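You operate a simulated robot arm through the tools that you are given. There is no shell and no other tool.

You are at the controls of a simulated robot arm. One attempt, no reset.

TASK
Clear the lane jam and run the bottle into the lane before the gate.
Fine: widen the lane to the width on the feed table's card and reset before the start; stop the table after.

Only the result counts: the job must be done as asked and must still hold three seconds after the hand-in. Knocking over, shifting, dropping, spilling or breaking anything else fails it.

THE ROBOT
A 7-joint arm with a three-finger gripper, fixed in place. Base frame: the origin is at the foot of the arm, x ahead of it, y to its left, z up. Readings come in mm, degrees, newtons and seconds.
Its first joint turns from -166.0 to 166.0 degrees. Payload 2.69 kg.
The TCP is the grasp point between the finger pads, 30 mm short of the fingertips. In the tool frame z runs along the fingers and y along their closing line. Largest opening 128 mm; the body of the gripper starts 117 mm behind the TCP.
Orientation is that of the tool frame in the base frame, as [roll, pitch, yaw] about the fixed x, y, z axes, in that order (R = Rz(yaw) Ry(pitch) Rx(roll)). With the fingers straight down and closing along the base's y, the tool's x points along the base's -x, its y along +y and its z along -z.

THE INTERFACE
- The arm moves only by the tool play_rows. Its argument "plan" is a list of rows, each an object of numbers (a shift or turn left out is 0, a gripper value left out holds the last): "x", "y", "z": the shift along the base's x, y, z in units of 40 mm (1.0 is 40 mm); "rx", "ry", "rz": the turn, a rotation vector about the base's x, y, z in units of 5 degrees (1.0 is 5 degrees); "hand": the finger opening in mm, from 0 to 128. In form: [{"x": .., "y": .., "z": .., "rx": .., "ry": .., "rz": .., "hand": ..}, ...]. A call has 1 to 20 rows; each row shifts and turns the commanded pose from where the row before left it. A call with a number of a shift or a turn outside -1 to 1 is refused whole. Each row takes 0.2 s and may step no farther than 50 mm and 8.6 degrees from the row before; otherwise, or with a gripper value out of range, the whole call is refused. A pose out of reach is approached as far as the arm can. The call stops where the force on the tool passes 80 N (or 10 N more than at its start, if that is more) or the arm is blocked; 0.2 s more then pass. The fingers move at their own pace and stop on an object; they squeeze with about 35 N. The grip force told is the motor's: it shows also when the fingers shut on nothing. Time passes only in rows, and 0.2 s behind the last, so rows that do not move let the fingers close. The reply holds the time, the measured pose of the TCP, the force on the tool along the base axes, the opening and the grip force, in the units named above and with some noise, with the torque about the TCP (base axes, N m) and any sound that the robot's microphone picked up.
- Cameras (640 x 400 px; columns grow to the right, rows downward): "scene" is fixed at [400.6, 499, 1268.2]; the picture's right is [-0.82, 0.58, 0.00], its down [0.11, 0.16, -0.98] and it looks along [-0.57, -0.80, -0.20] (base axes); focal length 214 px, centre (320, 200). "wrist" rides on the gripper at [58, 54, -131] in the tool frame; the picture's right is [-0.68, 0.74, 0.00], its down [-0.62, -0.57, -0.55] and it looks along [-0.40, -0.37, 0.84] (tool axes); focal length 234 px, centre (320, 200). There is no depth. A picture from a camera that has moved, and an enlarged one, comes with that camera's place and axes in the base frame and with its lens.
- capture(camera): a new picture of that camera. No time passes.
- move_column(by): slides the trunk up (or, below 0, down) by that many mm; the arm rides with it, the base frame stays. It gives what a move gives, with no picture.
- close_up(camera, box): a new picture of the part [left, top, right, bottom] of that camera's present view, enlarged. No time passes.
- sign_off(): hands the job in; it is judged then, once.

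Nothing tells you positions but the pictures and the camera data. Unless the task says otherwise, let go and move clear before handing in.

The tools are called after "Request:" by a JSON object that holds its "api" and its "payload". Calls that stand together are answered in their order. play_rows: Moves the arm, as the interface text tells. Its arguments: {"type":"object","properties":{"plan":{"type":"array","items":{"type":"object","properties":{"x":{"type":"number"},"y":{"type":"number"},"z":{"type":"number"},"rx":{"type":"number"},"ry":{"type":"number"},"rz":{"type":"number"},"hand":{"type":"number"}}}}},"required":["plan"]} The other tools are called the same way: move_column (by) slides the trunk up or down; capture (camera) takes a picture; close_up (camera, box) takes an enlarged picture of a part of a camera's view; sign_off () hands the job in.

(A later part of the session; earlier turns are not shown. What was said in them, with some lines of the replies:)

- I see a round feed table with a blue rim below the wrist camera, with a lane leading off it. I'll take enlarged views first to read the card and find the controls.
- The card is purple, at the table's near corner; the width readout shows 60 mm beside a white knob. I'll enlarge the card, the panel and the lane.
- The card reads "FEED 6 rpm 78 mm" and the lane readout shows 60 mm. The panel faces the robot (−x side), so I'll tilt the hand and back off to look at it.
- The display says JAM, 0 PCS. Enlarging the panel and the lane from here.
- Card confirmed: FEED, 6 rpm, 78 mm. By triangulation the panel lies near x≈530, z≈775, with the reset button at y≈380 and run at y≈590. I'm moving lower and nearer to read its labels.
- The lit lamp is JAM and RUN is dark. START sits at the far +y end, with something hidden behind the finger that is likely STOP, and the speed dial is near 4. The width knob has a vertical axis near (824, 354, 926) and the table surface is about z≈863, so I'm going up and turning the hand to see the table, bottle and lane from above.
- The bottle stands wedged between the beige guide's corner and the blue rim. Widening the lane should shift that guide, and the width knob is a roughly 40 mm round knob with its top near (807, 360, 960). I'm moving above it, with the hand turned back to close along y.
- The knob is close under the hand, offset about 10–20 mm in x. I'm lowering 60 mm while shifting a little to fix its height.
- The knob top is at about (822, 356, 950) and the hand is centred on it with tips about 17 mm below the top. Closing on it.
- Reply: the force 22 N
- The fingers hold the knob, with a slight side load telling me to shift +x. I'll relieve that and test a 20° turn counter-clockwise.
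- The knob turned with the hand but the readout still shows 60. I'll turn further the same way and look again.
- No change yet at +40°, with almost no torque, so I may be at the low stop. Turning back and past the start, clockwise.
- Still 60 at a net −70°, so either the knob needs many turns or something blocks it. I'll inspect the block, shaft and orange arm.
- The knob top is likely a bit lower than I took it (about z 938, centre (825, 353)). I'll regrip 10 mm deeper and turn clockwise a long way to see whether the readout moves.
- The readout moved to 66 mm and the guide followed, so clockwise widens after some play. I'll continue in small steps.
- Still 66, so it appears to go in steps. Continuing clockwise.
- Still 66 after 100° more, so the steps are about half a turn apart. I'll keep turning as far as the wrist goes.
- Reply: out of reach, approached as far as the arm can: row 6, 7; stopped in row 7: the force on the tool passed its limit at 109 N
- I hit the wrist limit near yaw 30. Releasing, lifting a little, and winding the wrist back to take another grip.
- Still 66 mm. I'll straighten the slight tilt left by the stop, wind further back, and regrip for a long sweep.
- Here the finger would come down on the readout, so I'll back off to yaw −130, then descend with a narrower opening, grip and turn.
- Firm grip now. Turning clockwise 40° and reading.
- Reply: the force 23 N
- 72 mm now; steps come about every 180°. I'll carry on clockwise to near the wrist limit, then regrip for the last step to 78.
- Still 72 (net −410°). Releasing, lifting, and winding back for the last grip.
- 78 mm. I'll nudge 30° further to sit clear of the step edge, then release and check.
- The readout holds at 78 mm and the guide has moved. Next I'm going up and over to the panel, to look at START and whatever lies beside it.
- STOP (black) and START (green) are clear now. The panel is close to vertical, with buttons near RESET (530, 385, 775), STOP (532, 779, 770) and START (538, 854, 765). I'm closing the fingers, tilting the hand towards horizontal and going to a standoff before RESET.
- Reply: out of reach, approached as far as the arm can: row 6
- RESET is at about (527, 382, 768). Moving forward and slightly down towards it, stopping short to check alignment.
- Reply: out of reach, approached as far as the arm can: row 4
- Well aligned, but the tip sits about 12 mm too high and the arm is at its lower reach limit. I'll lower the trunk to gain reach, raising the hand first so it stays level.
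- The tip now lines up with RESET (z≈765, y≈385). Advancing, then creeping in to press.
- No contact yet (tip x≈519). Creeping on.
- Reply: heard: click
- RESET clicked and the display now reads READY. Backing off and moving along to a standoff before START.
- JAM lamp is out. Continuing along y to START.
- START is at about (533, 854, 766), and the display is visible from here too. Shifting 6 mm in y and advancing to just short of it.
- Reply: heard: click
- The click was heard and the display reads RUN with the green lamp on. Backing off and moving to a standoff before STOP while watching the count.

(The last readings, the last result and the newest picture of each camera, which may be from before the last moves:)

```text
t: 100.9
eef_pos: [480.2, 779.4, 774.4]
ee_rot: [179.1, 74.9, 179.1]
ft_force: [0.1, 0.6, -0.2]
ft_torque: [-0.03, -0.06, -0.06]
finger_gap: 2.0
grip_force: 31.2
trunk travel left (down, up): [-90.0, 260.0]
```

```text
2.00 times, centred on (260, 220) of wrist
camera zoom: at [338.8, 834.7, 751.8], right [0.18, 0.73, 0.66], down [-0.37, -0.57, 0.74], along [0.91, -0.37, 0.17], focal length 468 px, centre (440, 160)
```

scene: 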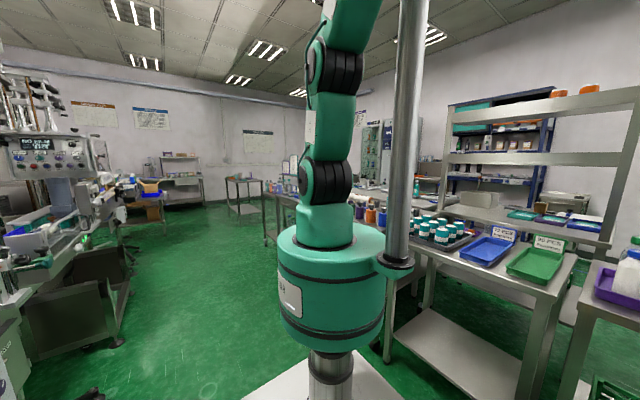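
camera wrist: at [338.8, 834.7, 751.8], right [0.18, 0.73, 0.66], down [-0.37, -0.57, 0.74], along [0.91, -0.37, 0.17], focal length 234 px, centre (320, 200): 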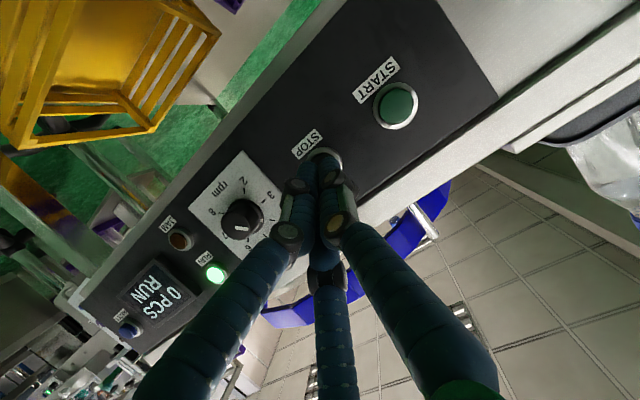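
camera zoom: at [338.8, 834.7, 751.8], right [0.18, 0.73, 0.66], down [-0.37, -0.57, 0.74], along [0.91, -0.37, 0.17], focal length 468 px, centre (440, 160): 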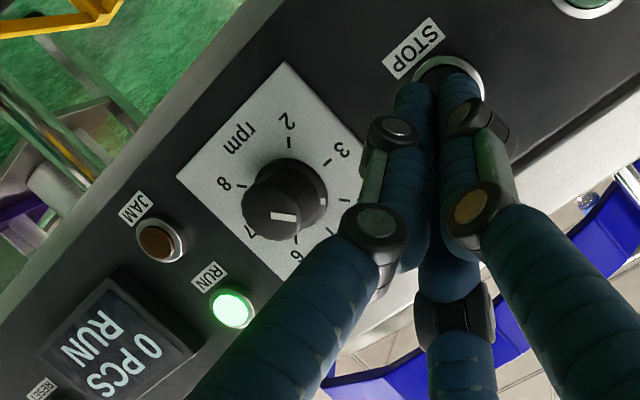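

Lined up with STOP; count is 0 and it is running. Waiting while watching the display.

Request:
{"api": "play_rows", "payload": {"plan": [{"x": 0.3}, {}, {}, {}]}}

Request:
{"api": "capture", "payload": {"camera": "wrist"}}

```text
t: 101.9
eef_pos: [490.1, 780.2, 772.7]
ee_rot: [179.4, 74.9, 179.3]
ft_force: [-0.7, 0.4, 0.6]
ft_torque: [0.04, 0.02, 0.0]
finger_gap: 2.3
grip_force: 30.4
trunk travel left (down, up): [-90.0, 260.0]
```

```text
taken
camera wrist: at [349.8, 834.5, 750.7], right [0.18, 0.73, 0.66], down [-0.37, -0.57, 0.74], along [0.91, -0.37, 0.17], focal length 234 px, centre (320, 200)
```

wrist: 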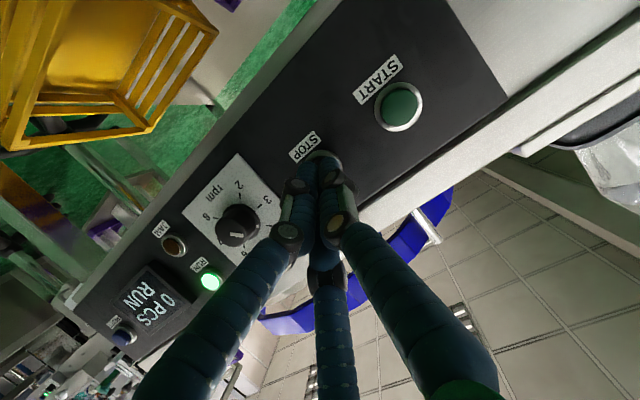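

Request:
{"api": "play_rows", "payload": {"plan": [{}, {}, {}, {}, {}]}}

Request:
{"api": "close_up", "payload": {"camera": "wrist", "box": [90, 220, 240, 360]}}

```text
t: 103.1
eef_pos: [491.0, 780.5, 772.4]
ee_rot: [179.4, 74.9, 179.3]
ft_force: [0.2, 0.7, 0.7]
ft_torque: [-0.01, -0.02, -0.02]
finger_gap: 2.0
grip_force: 31.1
trunk travel left (down, up): [-90.0, 260.0]
```

```text
2.86 times, centred on (165, 290) of wrist
camera zoom: at [349.7, 834.5, 750.7], right [0.18, 0.73, 0.66], down [-0.37, -0.57, 0.74], along [0.91, -0.37, 0.17], focal length 669 px, centre (763, -57)
```

zoom: 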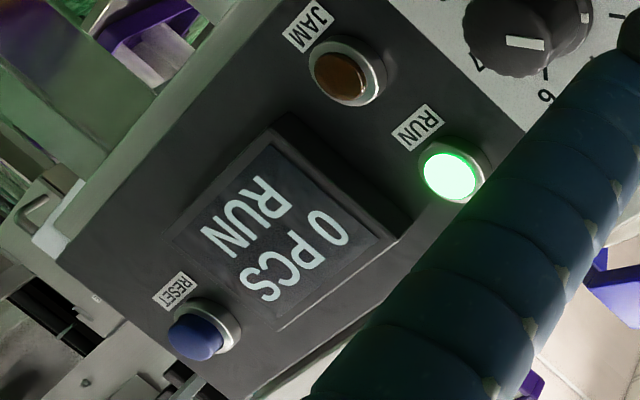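

Request:
{"api": "play_rows", "payload": {"plan": [{}, {}, {}, {}, {}]}}

Request:
{"api": "close_up", "payload": {"camera": "wrist", "box": [90, 220, 240, 360]}}

Request:
{"api": "play_rows", "payload": {"plan": [{}, {}, {}, {}, {}]}}

Request:
{"api": "close_up", "payload": {"camera": "wrist", "box": [90, 220, 240, 360]}}

```text
t: 104.3
eef_pos: [490.0, 780.0, 773.4]
ee_rot: [179.4, 75.0, 179.3]
ft_force: [-1.1, -0.3, 0.2]
ft_torque: [-0.01, 0.0, -0.04]
finger_gap: 2.2
grip_force: 31.1
trunk travel left (down, up): [-90.0, 260.0]
```

```text
2.86 times, centred on (165, 290) of wrist
camera zoom: at [349.8, 834.5, 750.8], right [0.18, 0.73, 0.66], down [-0.37, -0.57, 0.74], along [0.91, -0.37, 0.17], focal length 669 px, centre (763, -57)
```

zoom: 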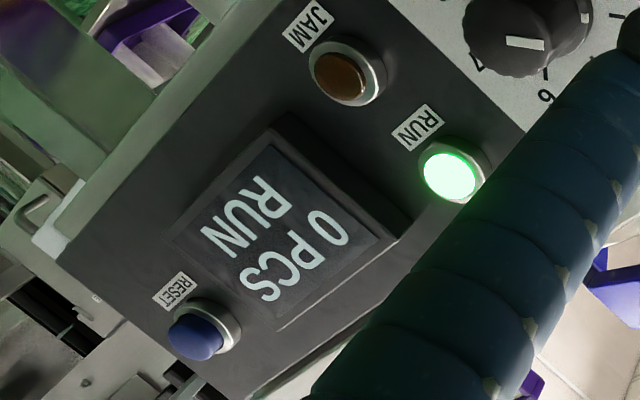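

```text
t: 105.5
eef_pos: [491.3, 779.9, 773.1]
ee_rot: [179.3, 74.9, 179.3]
ft_force: [-0.2, -0.1, -0.3]
ft_torque: [-0.03, 0.0, 0.0]
finger_gap: 2.2
grip_force: 31.1
trunk travel left (down, up): [-90.0, 260.0]
```

```text
2.86 times, centred on (165, 290) of wrist
camera zoom: at [349.7, 834.5, 750.8], right [0.18, 0.73, 0.66], down [-0.37, -0.57, 0.74], along [0.91, -0.37, 0.17], focal length 669 px, centre (763, -57)
```

zoom: 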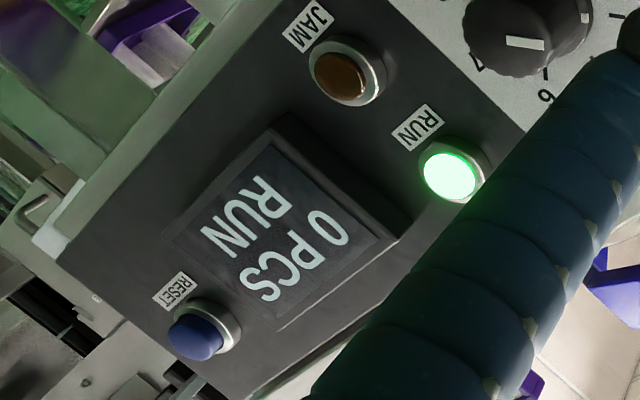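

The count still shows 0 after 5 s, and it may only count past the gate, so I'm moving up to watch the bottle itself.

Request:
{"api": "play_rows", "payload": {"plan": [{"x": -0.9}, {"x": -0.6, "z": 0.7}, {"z": 0.95, "ry": 1}, {"z": 0.95, "ry": 1}, {"z": 0.95, "ry": 1}, {"z": 0.95, "ry": 1}, {"z": 0.95, "ry": 1}, {"z": 0.95, "ry": 1}, {"z": 0.95, "ry": 1}]}}

Request:
{"api": "capture", "payload": {"camera": "wrist"}}

```text
t: 107.5
eef_pos: [431.8, 779.6, 1064.7]
ee_rot: [180.0, 39.8, 179.8]
ft_force: [-0.1, -0.4, -0.2]
ft_torque: [0.0, -0.05, -0.03]
finger_gap: 2.0
grip_force: 31.4
trunk travel left (down, up): [-90.0, 260.0]
```

```text
taken
camera wrist: at [303.4, 834.1, 1128.5], right [0.52, 0.73, 0.43], down [0.12, -0.57, 0.82], along [0.84, -0.37, -0.38], focal length 234 px, centre (320, 200)
```

wrist: 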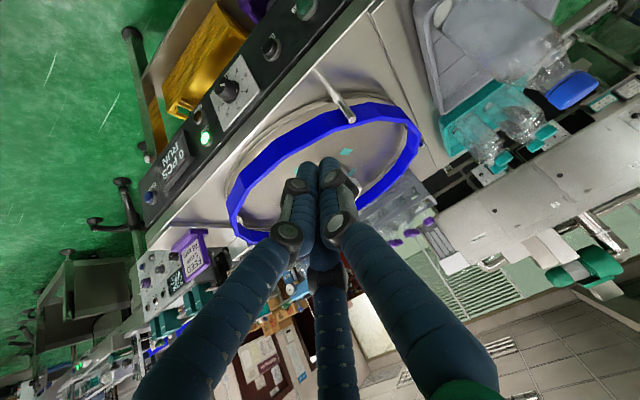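

Request:
{"api": "play_rows", "payload": {"plan": [{"y": -0.9, "z": 0.6, "hand": 128}, {"y": -0.9, "z": 0.6}, {"y": -0.9, "z": 0.6}]}}

Request:
{"api": "capture", "payload": {"camera": "wrist"}}

Request:
{"api": "close_up", "payload": {"camera": "wrist", "box": [200, 80, 420, 240]}}

```text
t: 108.3
eef_pos: [431.7, 672.5, 1137.7]
ee_rot: [179.9, 39.8, 179.7]
ft_force: [1.1, -0.6, 0.5]
ft_torque: [-0.03, -0.03, -0.02]
finger_gap: 128.0
grip_force: 0.1
trunk travel left (down, up): [-90.0, 260.0]
```

```text
taken
camera wrist: at [303.7, 727.1, 1200.3], right [0.52, 0.73, 0.43], down [0.12, -0.57, 0.82], along [0.84, -0.37, -0.38], focal length 234 px, centre (320, 200)
```

wrist: 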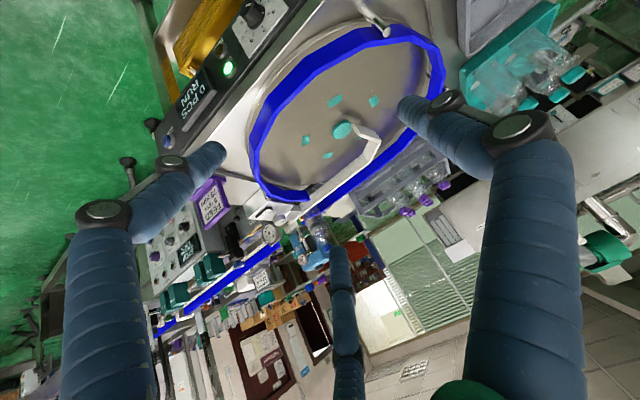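

```text
2.50 times, centred on (310, 160) of wrist
camera zoom: at [303.7, 727.1, 1200.3], right [0.52, 0.73, 0.43], down [0.12, -0.57, 0.82], along [0.84, -0.37, -0.38], focal length 585 px, centre (345, 300)
```

zoom: 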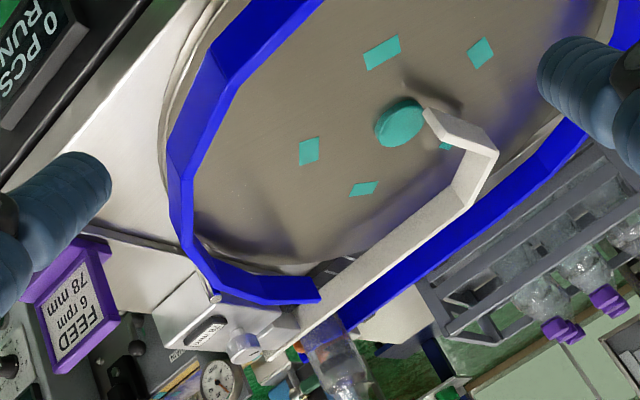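

The bottle is in the lane beyond the guide, near the orange gate. One more look to see whether it has come to rest.

Request:
{"api": "play_rows", "payload": {"plan": [{"y": -0.5}, {"y": -0.5}]}}

Request:
{"api": "close_up", "payload": {"camera": "wrist", "box": [280, 150, 400, 270]}}

Request:
{"api": "close_up", "payload": {"camera": "wrist", "box": [160, 50, 260, 150]}}

```text
t: 108.9
eef_pos: [431.0, 632.2, 1139.3]
ee_rot: [179.9, 39.9, 179.7]
ft_force: [0.0, 0.1, -0.1]
ft_torque: [-0.03, 0.0, -0.04]
finger_gap: 127.8
grip_force: 0.0
trunk travel left (down, up): [-90.0, 260.0]
```

```text
3.33 times, centred on (340, 210) of wrist
camera zoom: at [303.8, 686.5, 1202.3], right [0.52, 0.73, 0.43], down [0.12, -0.57, 0.82], along [0.85, -0.37, -0.38], focal length 781 px, centre (253, 167)
```

zoom: 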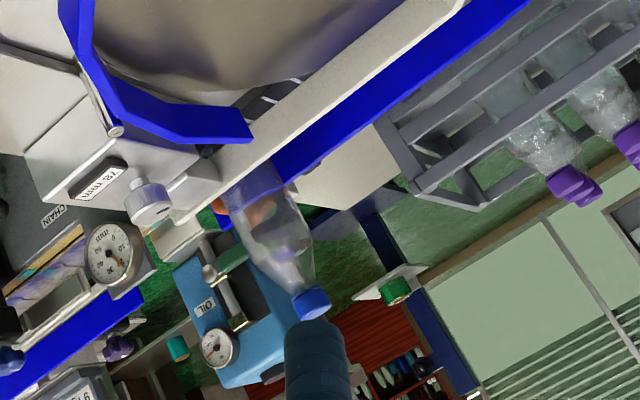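

```text
4.00 times, centred on (210, 100) of wrist
camera zoom: at [303.8, 686.5, 1202.3], right [0.52, 0.73, 0.43], down [0.12, -0.57, 0.82], along [0.85, -0.37, -0.38], focal length 937 px, centre (760, 600)
```

zoom: 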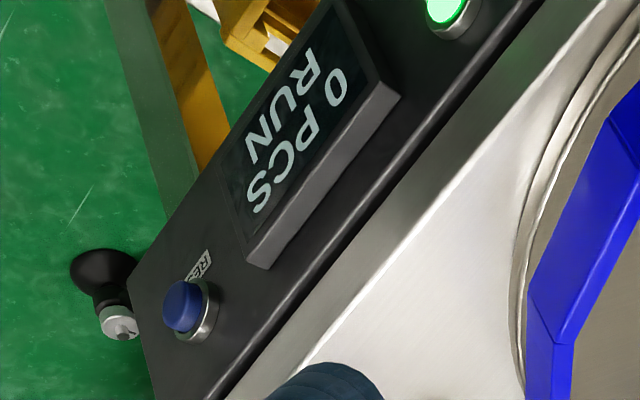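

Request:
{"api": "play_rows", "payload": {"plan": [{}, {}, {}]}}

Request:
{"api": "close_up", "payload": {"camera": "wrist", "box": [280, 150, 400, 270]}}

Request:
{"api": "close_up", "payload": {"camera": "wrist", "box": [310, 190, 350, 230]}}

```text
t: 109.7
eef_pos: [432.5, 632.3, 1139.9]
ee_rot: [179.9, 39.9, 179.7]
ft_force: [0.6, -0.2, 0.5]
ft_torque: [0.0, -0.02, -0.01]
finger_gap: 128.1
grip_force: 0.2
trunk travel left (down, up): [-90.0, 260.0]
```

```text
3.33 times, centred on (340, 210) of wrist
camera zoom: at [303.9, 686.3, 1202.3], right [0.52, 0.73, 0.44], down [0.12, -0.57, 0.81], along [0.84, -0.37, -0.38], focal length 781 px, centre (253, 167)
```

zoom: 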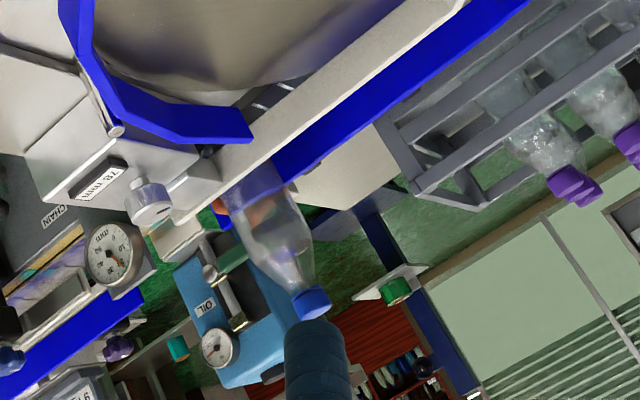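

```text
10.00 times, centred on (330, 210) of wrist
camera zoom: at [303.9, 686.3, 1202.3], right [0.52, 0.73, 0.44], down [0.12, -0.57, 0.81], along [0.84, -0.37, -0.38], focal length 2342 px, centre (220, 100)
```

zoom: 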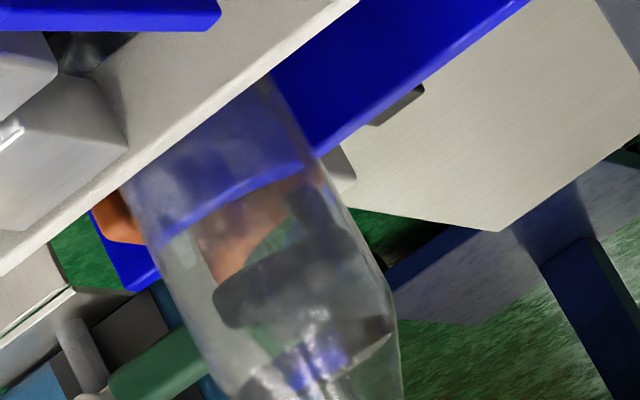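

The bottle stands still against the gate in the lane. Now returning the same way to press STOP.

Request:
{"api": "play_rows", "payload": {"plan": [{"y": 0.95, "z": -0.6, "hand": 0}, {"y": 0.95, "z": -0.6}, {"y": 0.95, "z": -0.6}, {"y": 0.85}, {"z": -0.95, "ry": -1}, {"z": -0.95, "ry": -1}, {"z": -0.95, "ry": -1}, {"z": -0.95, "ry": -1}, {"z": -0.95, "ry": -1}, {"z": -0.95, "ry": -1}, {"z": -0.95, "ry": -1}, {"z": -0.7}, {"x": 0.6}, {"x": 0.6}, {}]}}

Request:
{"api": "capture", "payload": {"camera": "wrist"}}

Request:
{"api": "close_up", "payload": {"camera": "wrist", "box": [220, 80, 420, 220]}}

```text
t: 112.9
eef_pos: [479.9, 780.4, 773.9]
ee_rot: [179.4, 74.8, 179.3]
ft_force: [0.5, -0.8, 0.7]
ft_torque: [0.0, 0.02, -0.01]
finger_gap: 2.4
grip_force: 32.0
trunk travel left (down, up): [-90.0, 260.0]
```

```text
taken
camera wrist: at [338.3, 835.3, 751.8], right [0.18, 0.73, 0.66], down [-0.37, -0.57, 0.74], along [0.91, -0.37, 0.17], focal length 234 px, centre (320, 200)
```

wrist: 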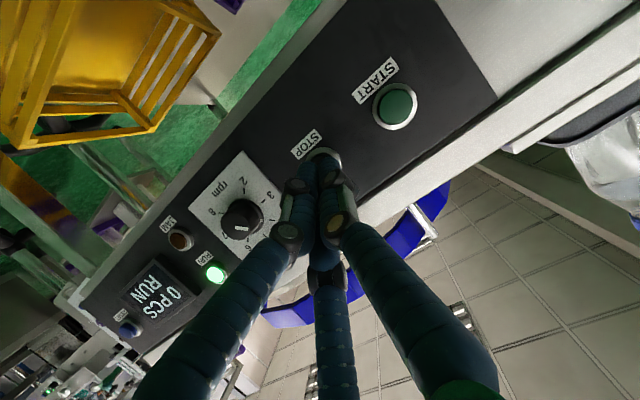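

```text
2.86 times, centred on (320, 150) of wrist
camera zoom: at [338.3, 835.3, 751.8], right [0.18, 0.73, 0.66], down [-0.37, -0.57, 0.74], along [0.91, -0.37, 0.17], focal length 669 px, centre (320, 343)
```

zoom: 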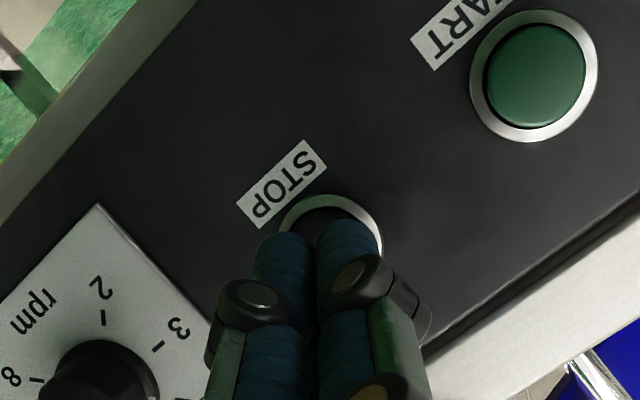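

Lined up and still running without a jam. Pressing STOP.

Request:
{"api": "play_rows", "payload": {"plan": [{"x": 0.3}, {"x": 0.15}, {"x": 0.07}, {"x": 0.06}, {"x": 0.05}, {"x": 0.05}]}}

Request:
{"api": "capture", "payload": {"camera": "wrist"}}

```text
t: 114.3
eef_pos: [508.5, 780.7, 774.3]
ee_rot: [179.3, 74.9, 179.3]
ft_force: [-3.1, 1.1, 1.2]
ft_torque: [-0.03, -0.04, 0.0]
finger_gap: 1.7
grip_force: 31.6
trunk travel left (down, up): [-90.0, 260.0]
heard: click
```

```text
taken
camera wrist: at [365.8, 835.3, 751.1], right [0.18, 0.73, 0.66], down [-0.37, -0.57, 0.74], along [0.91, -0.37, 0.17], focal length 234 px, centre (320, 200)
```

wrist: 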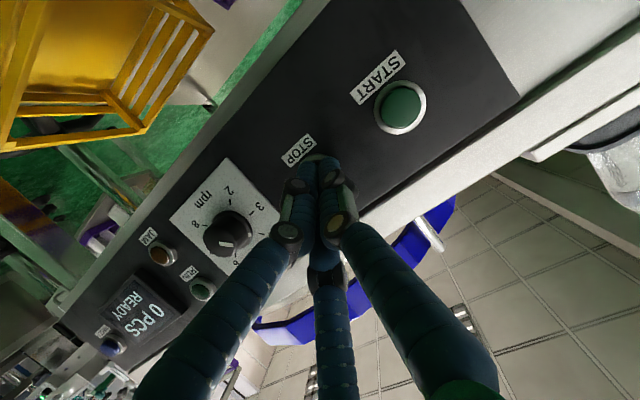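

The table stopped: READY shows and the RUN lamp is off. Backing away and going up for a final check of the bottle.

Request:
{"api": "play_rows", "payload": {"plan": [{"x": -0.6}, {"x": -0.9}, {"x": -0.5, "z": 0.7}, {"z": 0.95, "ry": 1}, {"z": 0.95, "ry": 1}, {"z": 0.95, "ry": 1}, {"z": 0.95, "ry": 1}, {"z": 0.95, "ry": 1}, {"z": 0.95, "ry": 1}, {"z": 0.95, "ry": 1}, {"y": -0.9, "z": 0.7, "hand": 128, "ry": 1}, {"y": -0.9, "z": 0.7, "ry": 1}, {"y": -0.9, "z": 0.7, "ry": 1}, {"y": -0.9, "z": 0.7, "ry": 1}, {"y": -0.5, "z": 0.5, "ry": 1}, {}]}}

Request:
{"api": "capture", "payload": {"camera": "wrist"}}

```text
t: 117.7
eef_pos: [425.9, 616.9, 1198.6]
ee_rot: [179.9, 14.8, 179.8]
ft_force: [0.0, -0.2, 0.2]
ft_torque: [0.03, 0.05, -0.01]
finger_gap: 128.0
grip_force: 0.1
trunk travel left (down, up): [-90.0, 260.0]
```

```text
taken
camera wrist: at [337.4, 671.0, 1309.5], right [0.66, 0.73, 0.17], down [0.45, -0.57, 0.69], along [0.6, -0.37, -0.7], focal length 234 px, centre (320, 200)
```

wrist: 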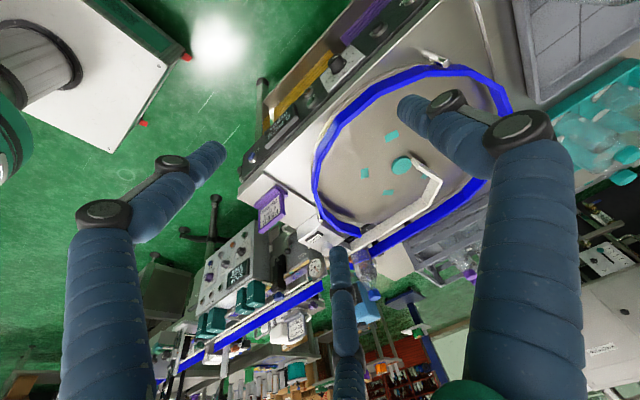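

Request:
{"api": "play_rows", "payload": {"plan": [{"z": 0.8, "ry": 1}, {"x": 0.9, "y": -0.25, "ry": 1}, {"x": 0.9, "y": -0.25, "ry": 1}, {"x": 0.9, "y": -0.25}, {"x": 0.9, "y": -0.25}, {"x": 0.9, "y": -0.25}, {"x": 0.9, "y": -0.25}, {"x": 0.9, "y": -0.25}, {"x": 0.9, "y": -0.25}, {"x": 0.5, "y": -0.2}, {}]}}

Request:
{"api": "capture", "payload": {"camera": "wrist"}}

Request:
{"api": "close_up", "payload": {"camera": "wrist", "box": [240, 110, 400, 260]}}

```text
t: 120.1
eef_pos: [736.8, 526.7, 1231.8]
ee_rot: [-180.0, -0.1, 179.8]
ft_force: [-0.9, -0.3, 0.3]
ft_torque: [0.04, 0.03, -0.02]
finger_gap: 127.9
grip_force: 0.0
trunk travel left (down, up): [-90.0, 260.0]
```

```text
taken
camera wrist: at [679.9, 582.5, 1362.6], right [0.68, 0.73, 0.0], down [0.61, -0.57, 0.55], along [0.4, -0.37, -0.84], focal length 234 px, centre (320, 200)
```

wrist: 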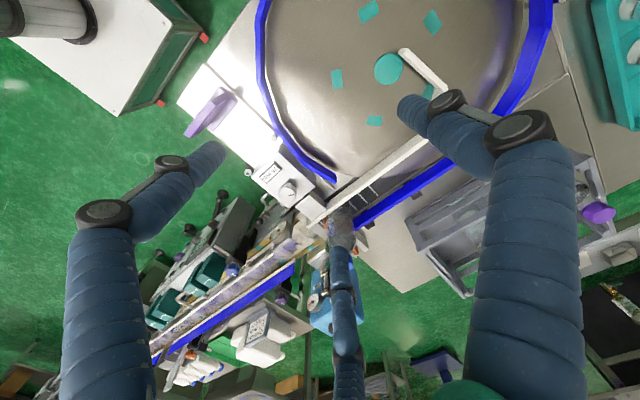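

```text
2.67 times, centred on (320, 185) of wrist
camera zoom: at [679.9, 582.5, 1362.6], right [0.68, 0.73, 0.0], down [0.61, -0.57, 0.55], along [0.4, -0.37, -0.84], focal length 624 px, centre (320, 240)
```

zoom: 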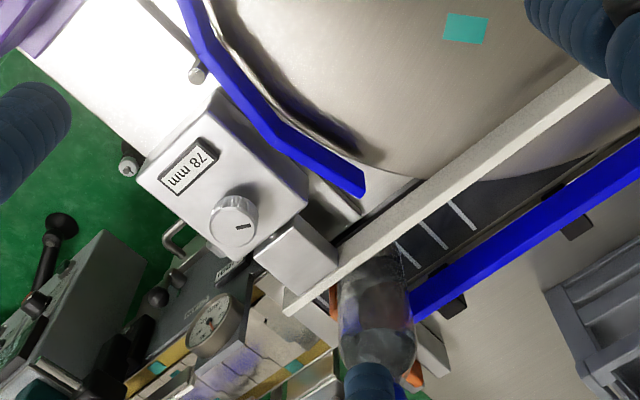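

The readout shows 78 mm and the bottle stands upright in the lane, held before the orange gate. The table is stopped, the hand is empty and clear of everything, so I'm handing in.

Request:
{"api": "sign_off", "payload": {}}

```text
The job is handed in.
```

The jam is cleared and the bottle stands upright in the lane, resting just before the orange gate. I handed the job in, but no verdict came back.

- **Width:** I opened the lane from 60 mm to 78 mm, the figure on the feed table's card. The knob steps 6 mm about every half turn, and its readout still shows 78 mm.
- **Reset and start:** I pressed RESET before START. The display went from JAM to READY, then to RUN.
- **Stop:** I pressed STOP once the bottle was still against the gate. The display reads READY and the RUN lamp is off.

- **Left as found:** The display still counts 0 PCS; I take it to count only what passes the gate. I left the speed dial near 4 rpm because you asked only for the width, though the card says 6 rpm.
- **Force stop:** While turning the knob, the wrist hit its turning limit once and the arm stopped at 109 N. I saw nothing moved or damaged.
- **Trunk and hand:** The trunk is 60 mm lower than at the start, because I needed the reach for the panel. The hand is open and clear of everything.
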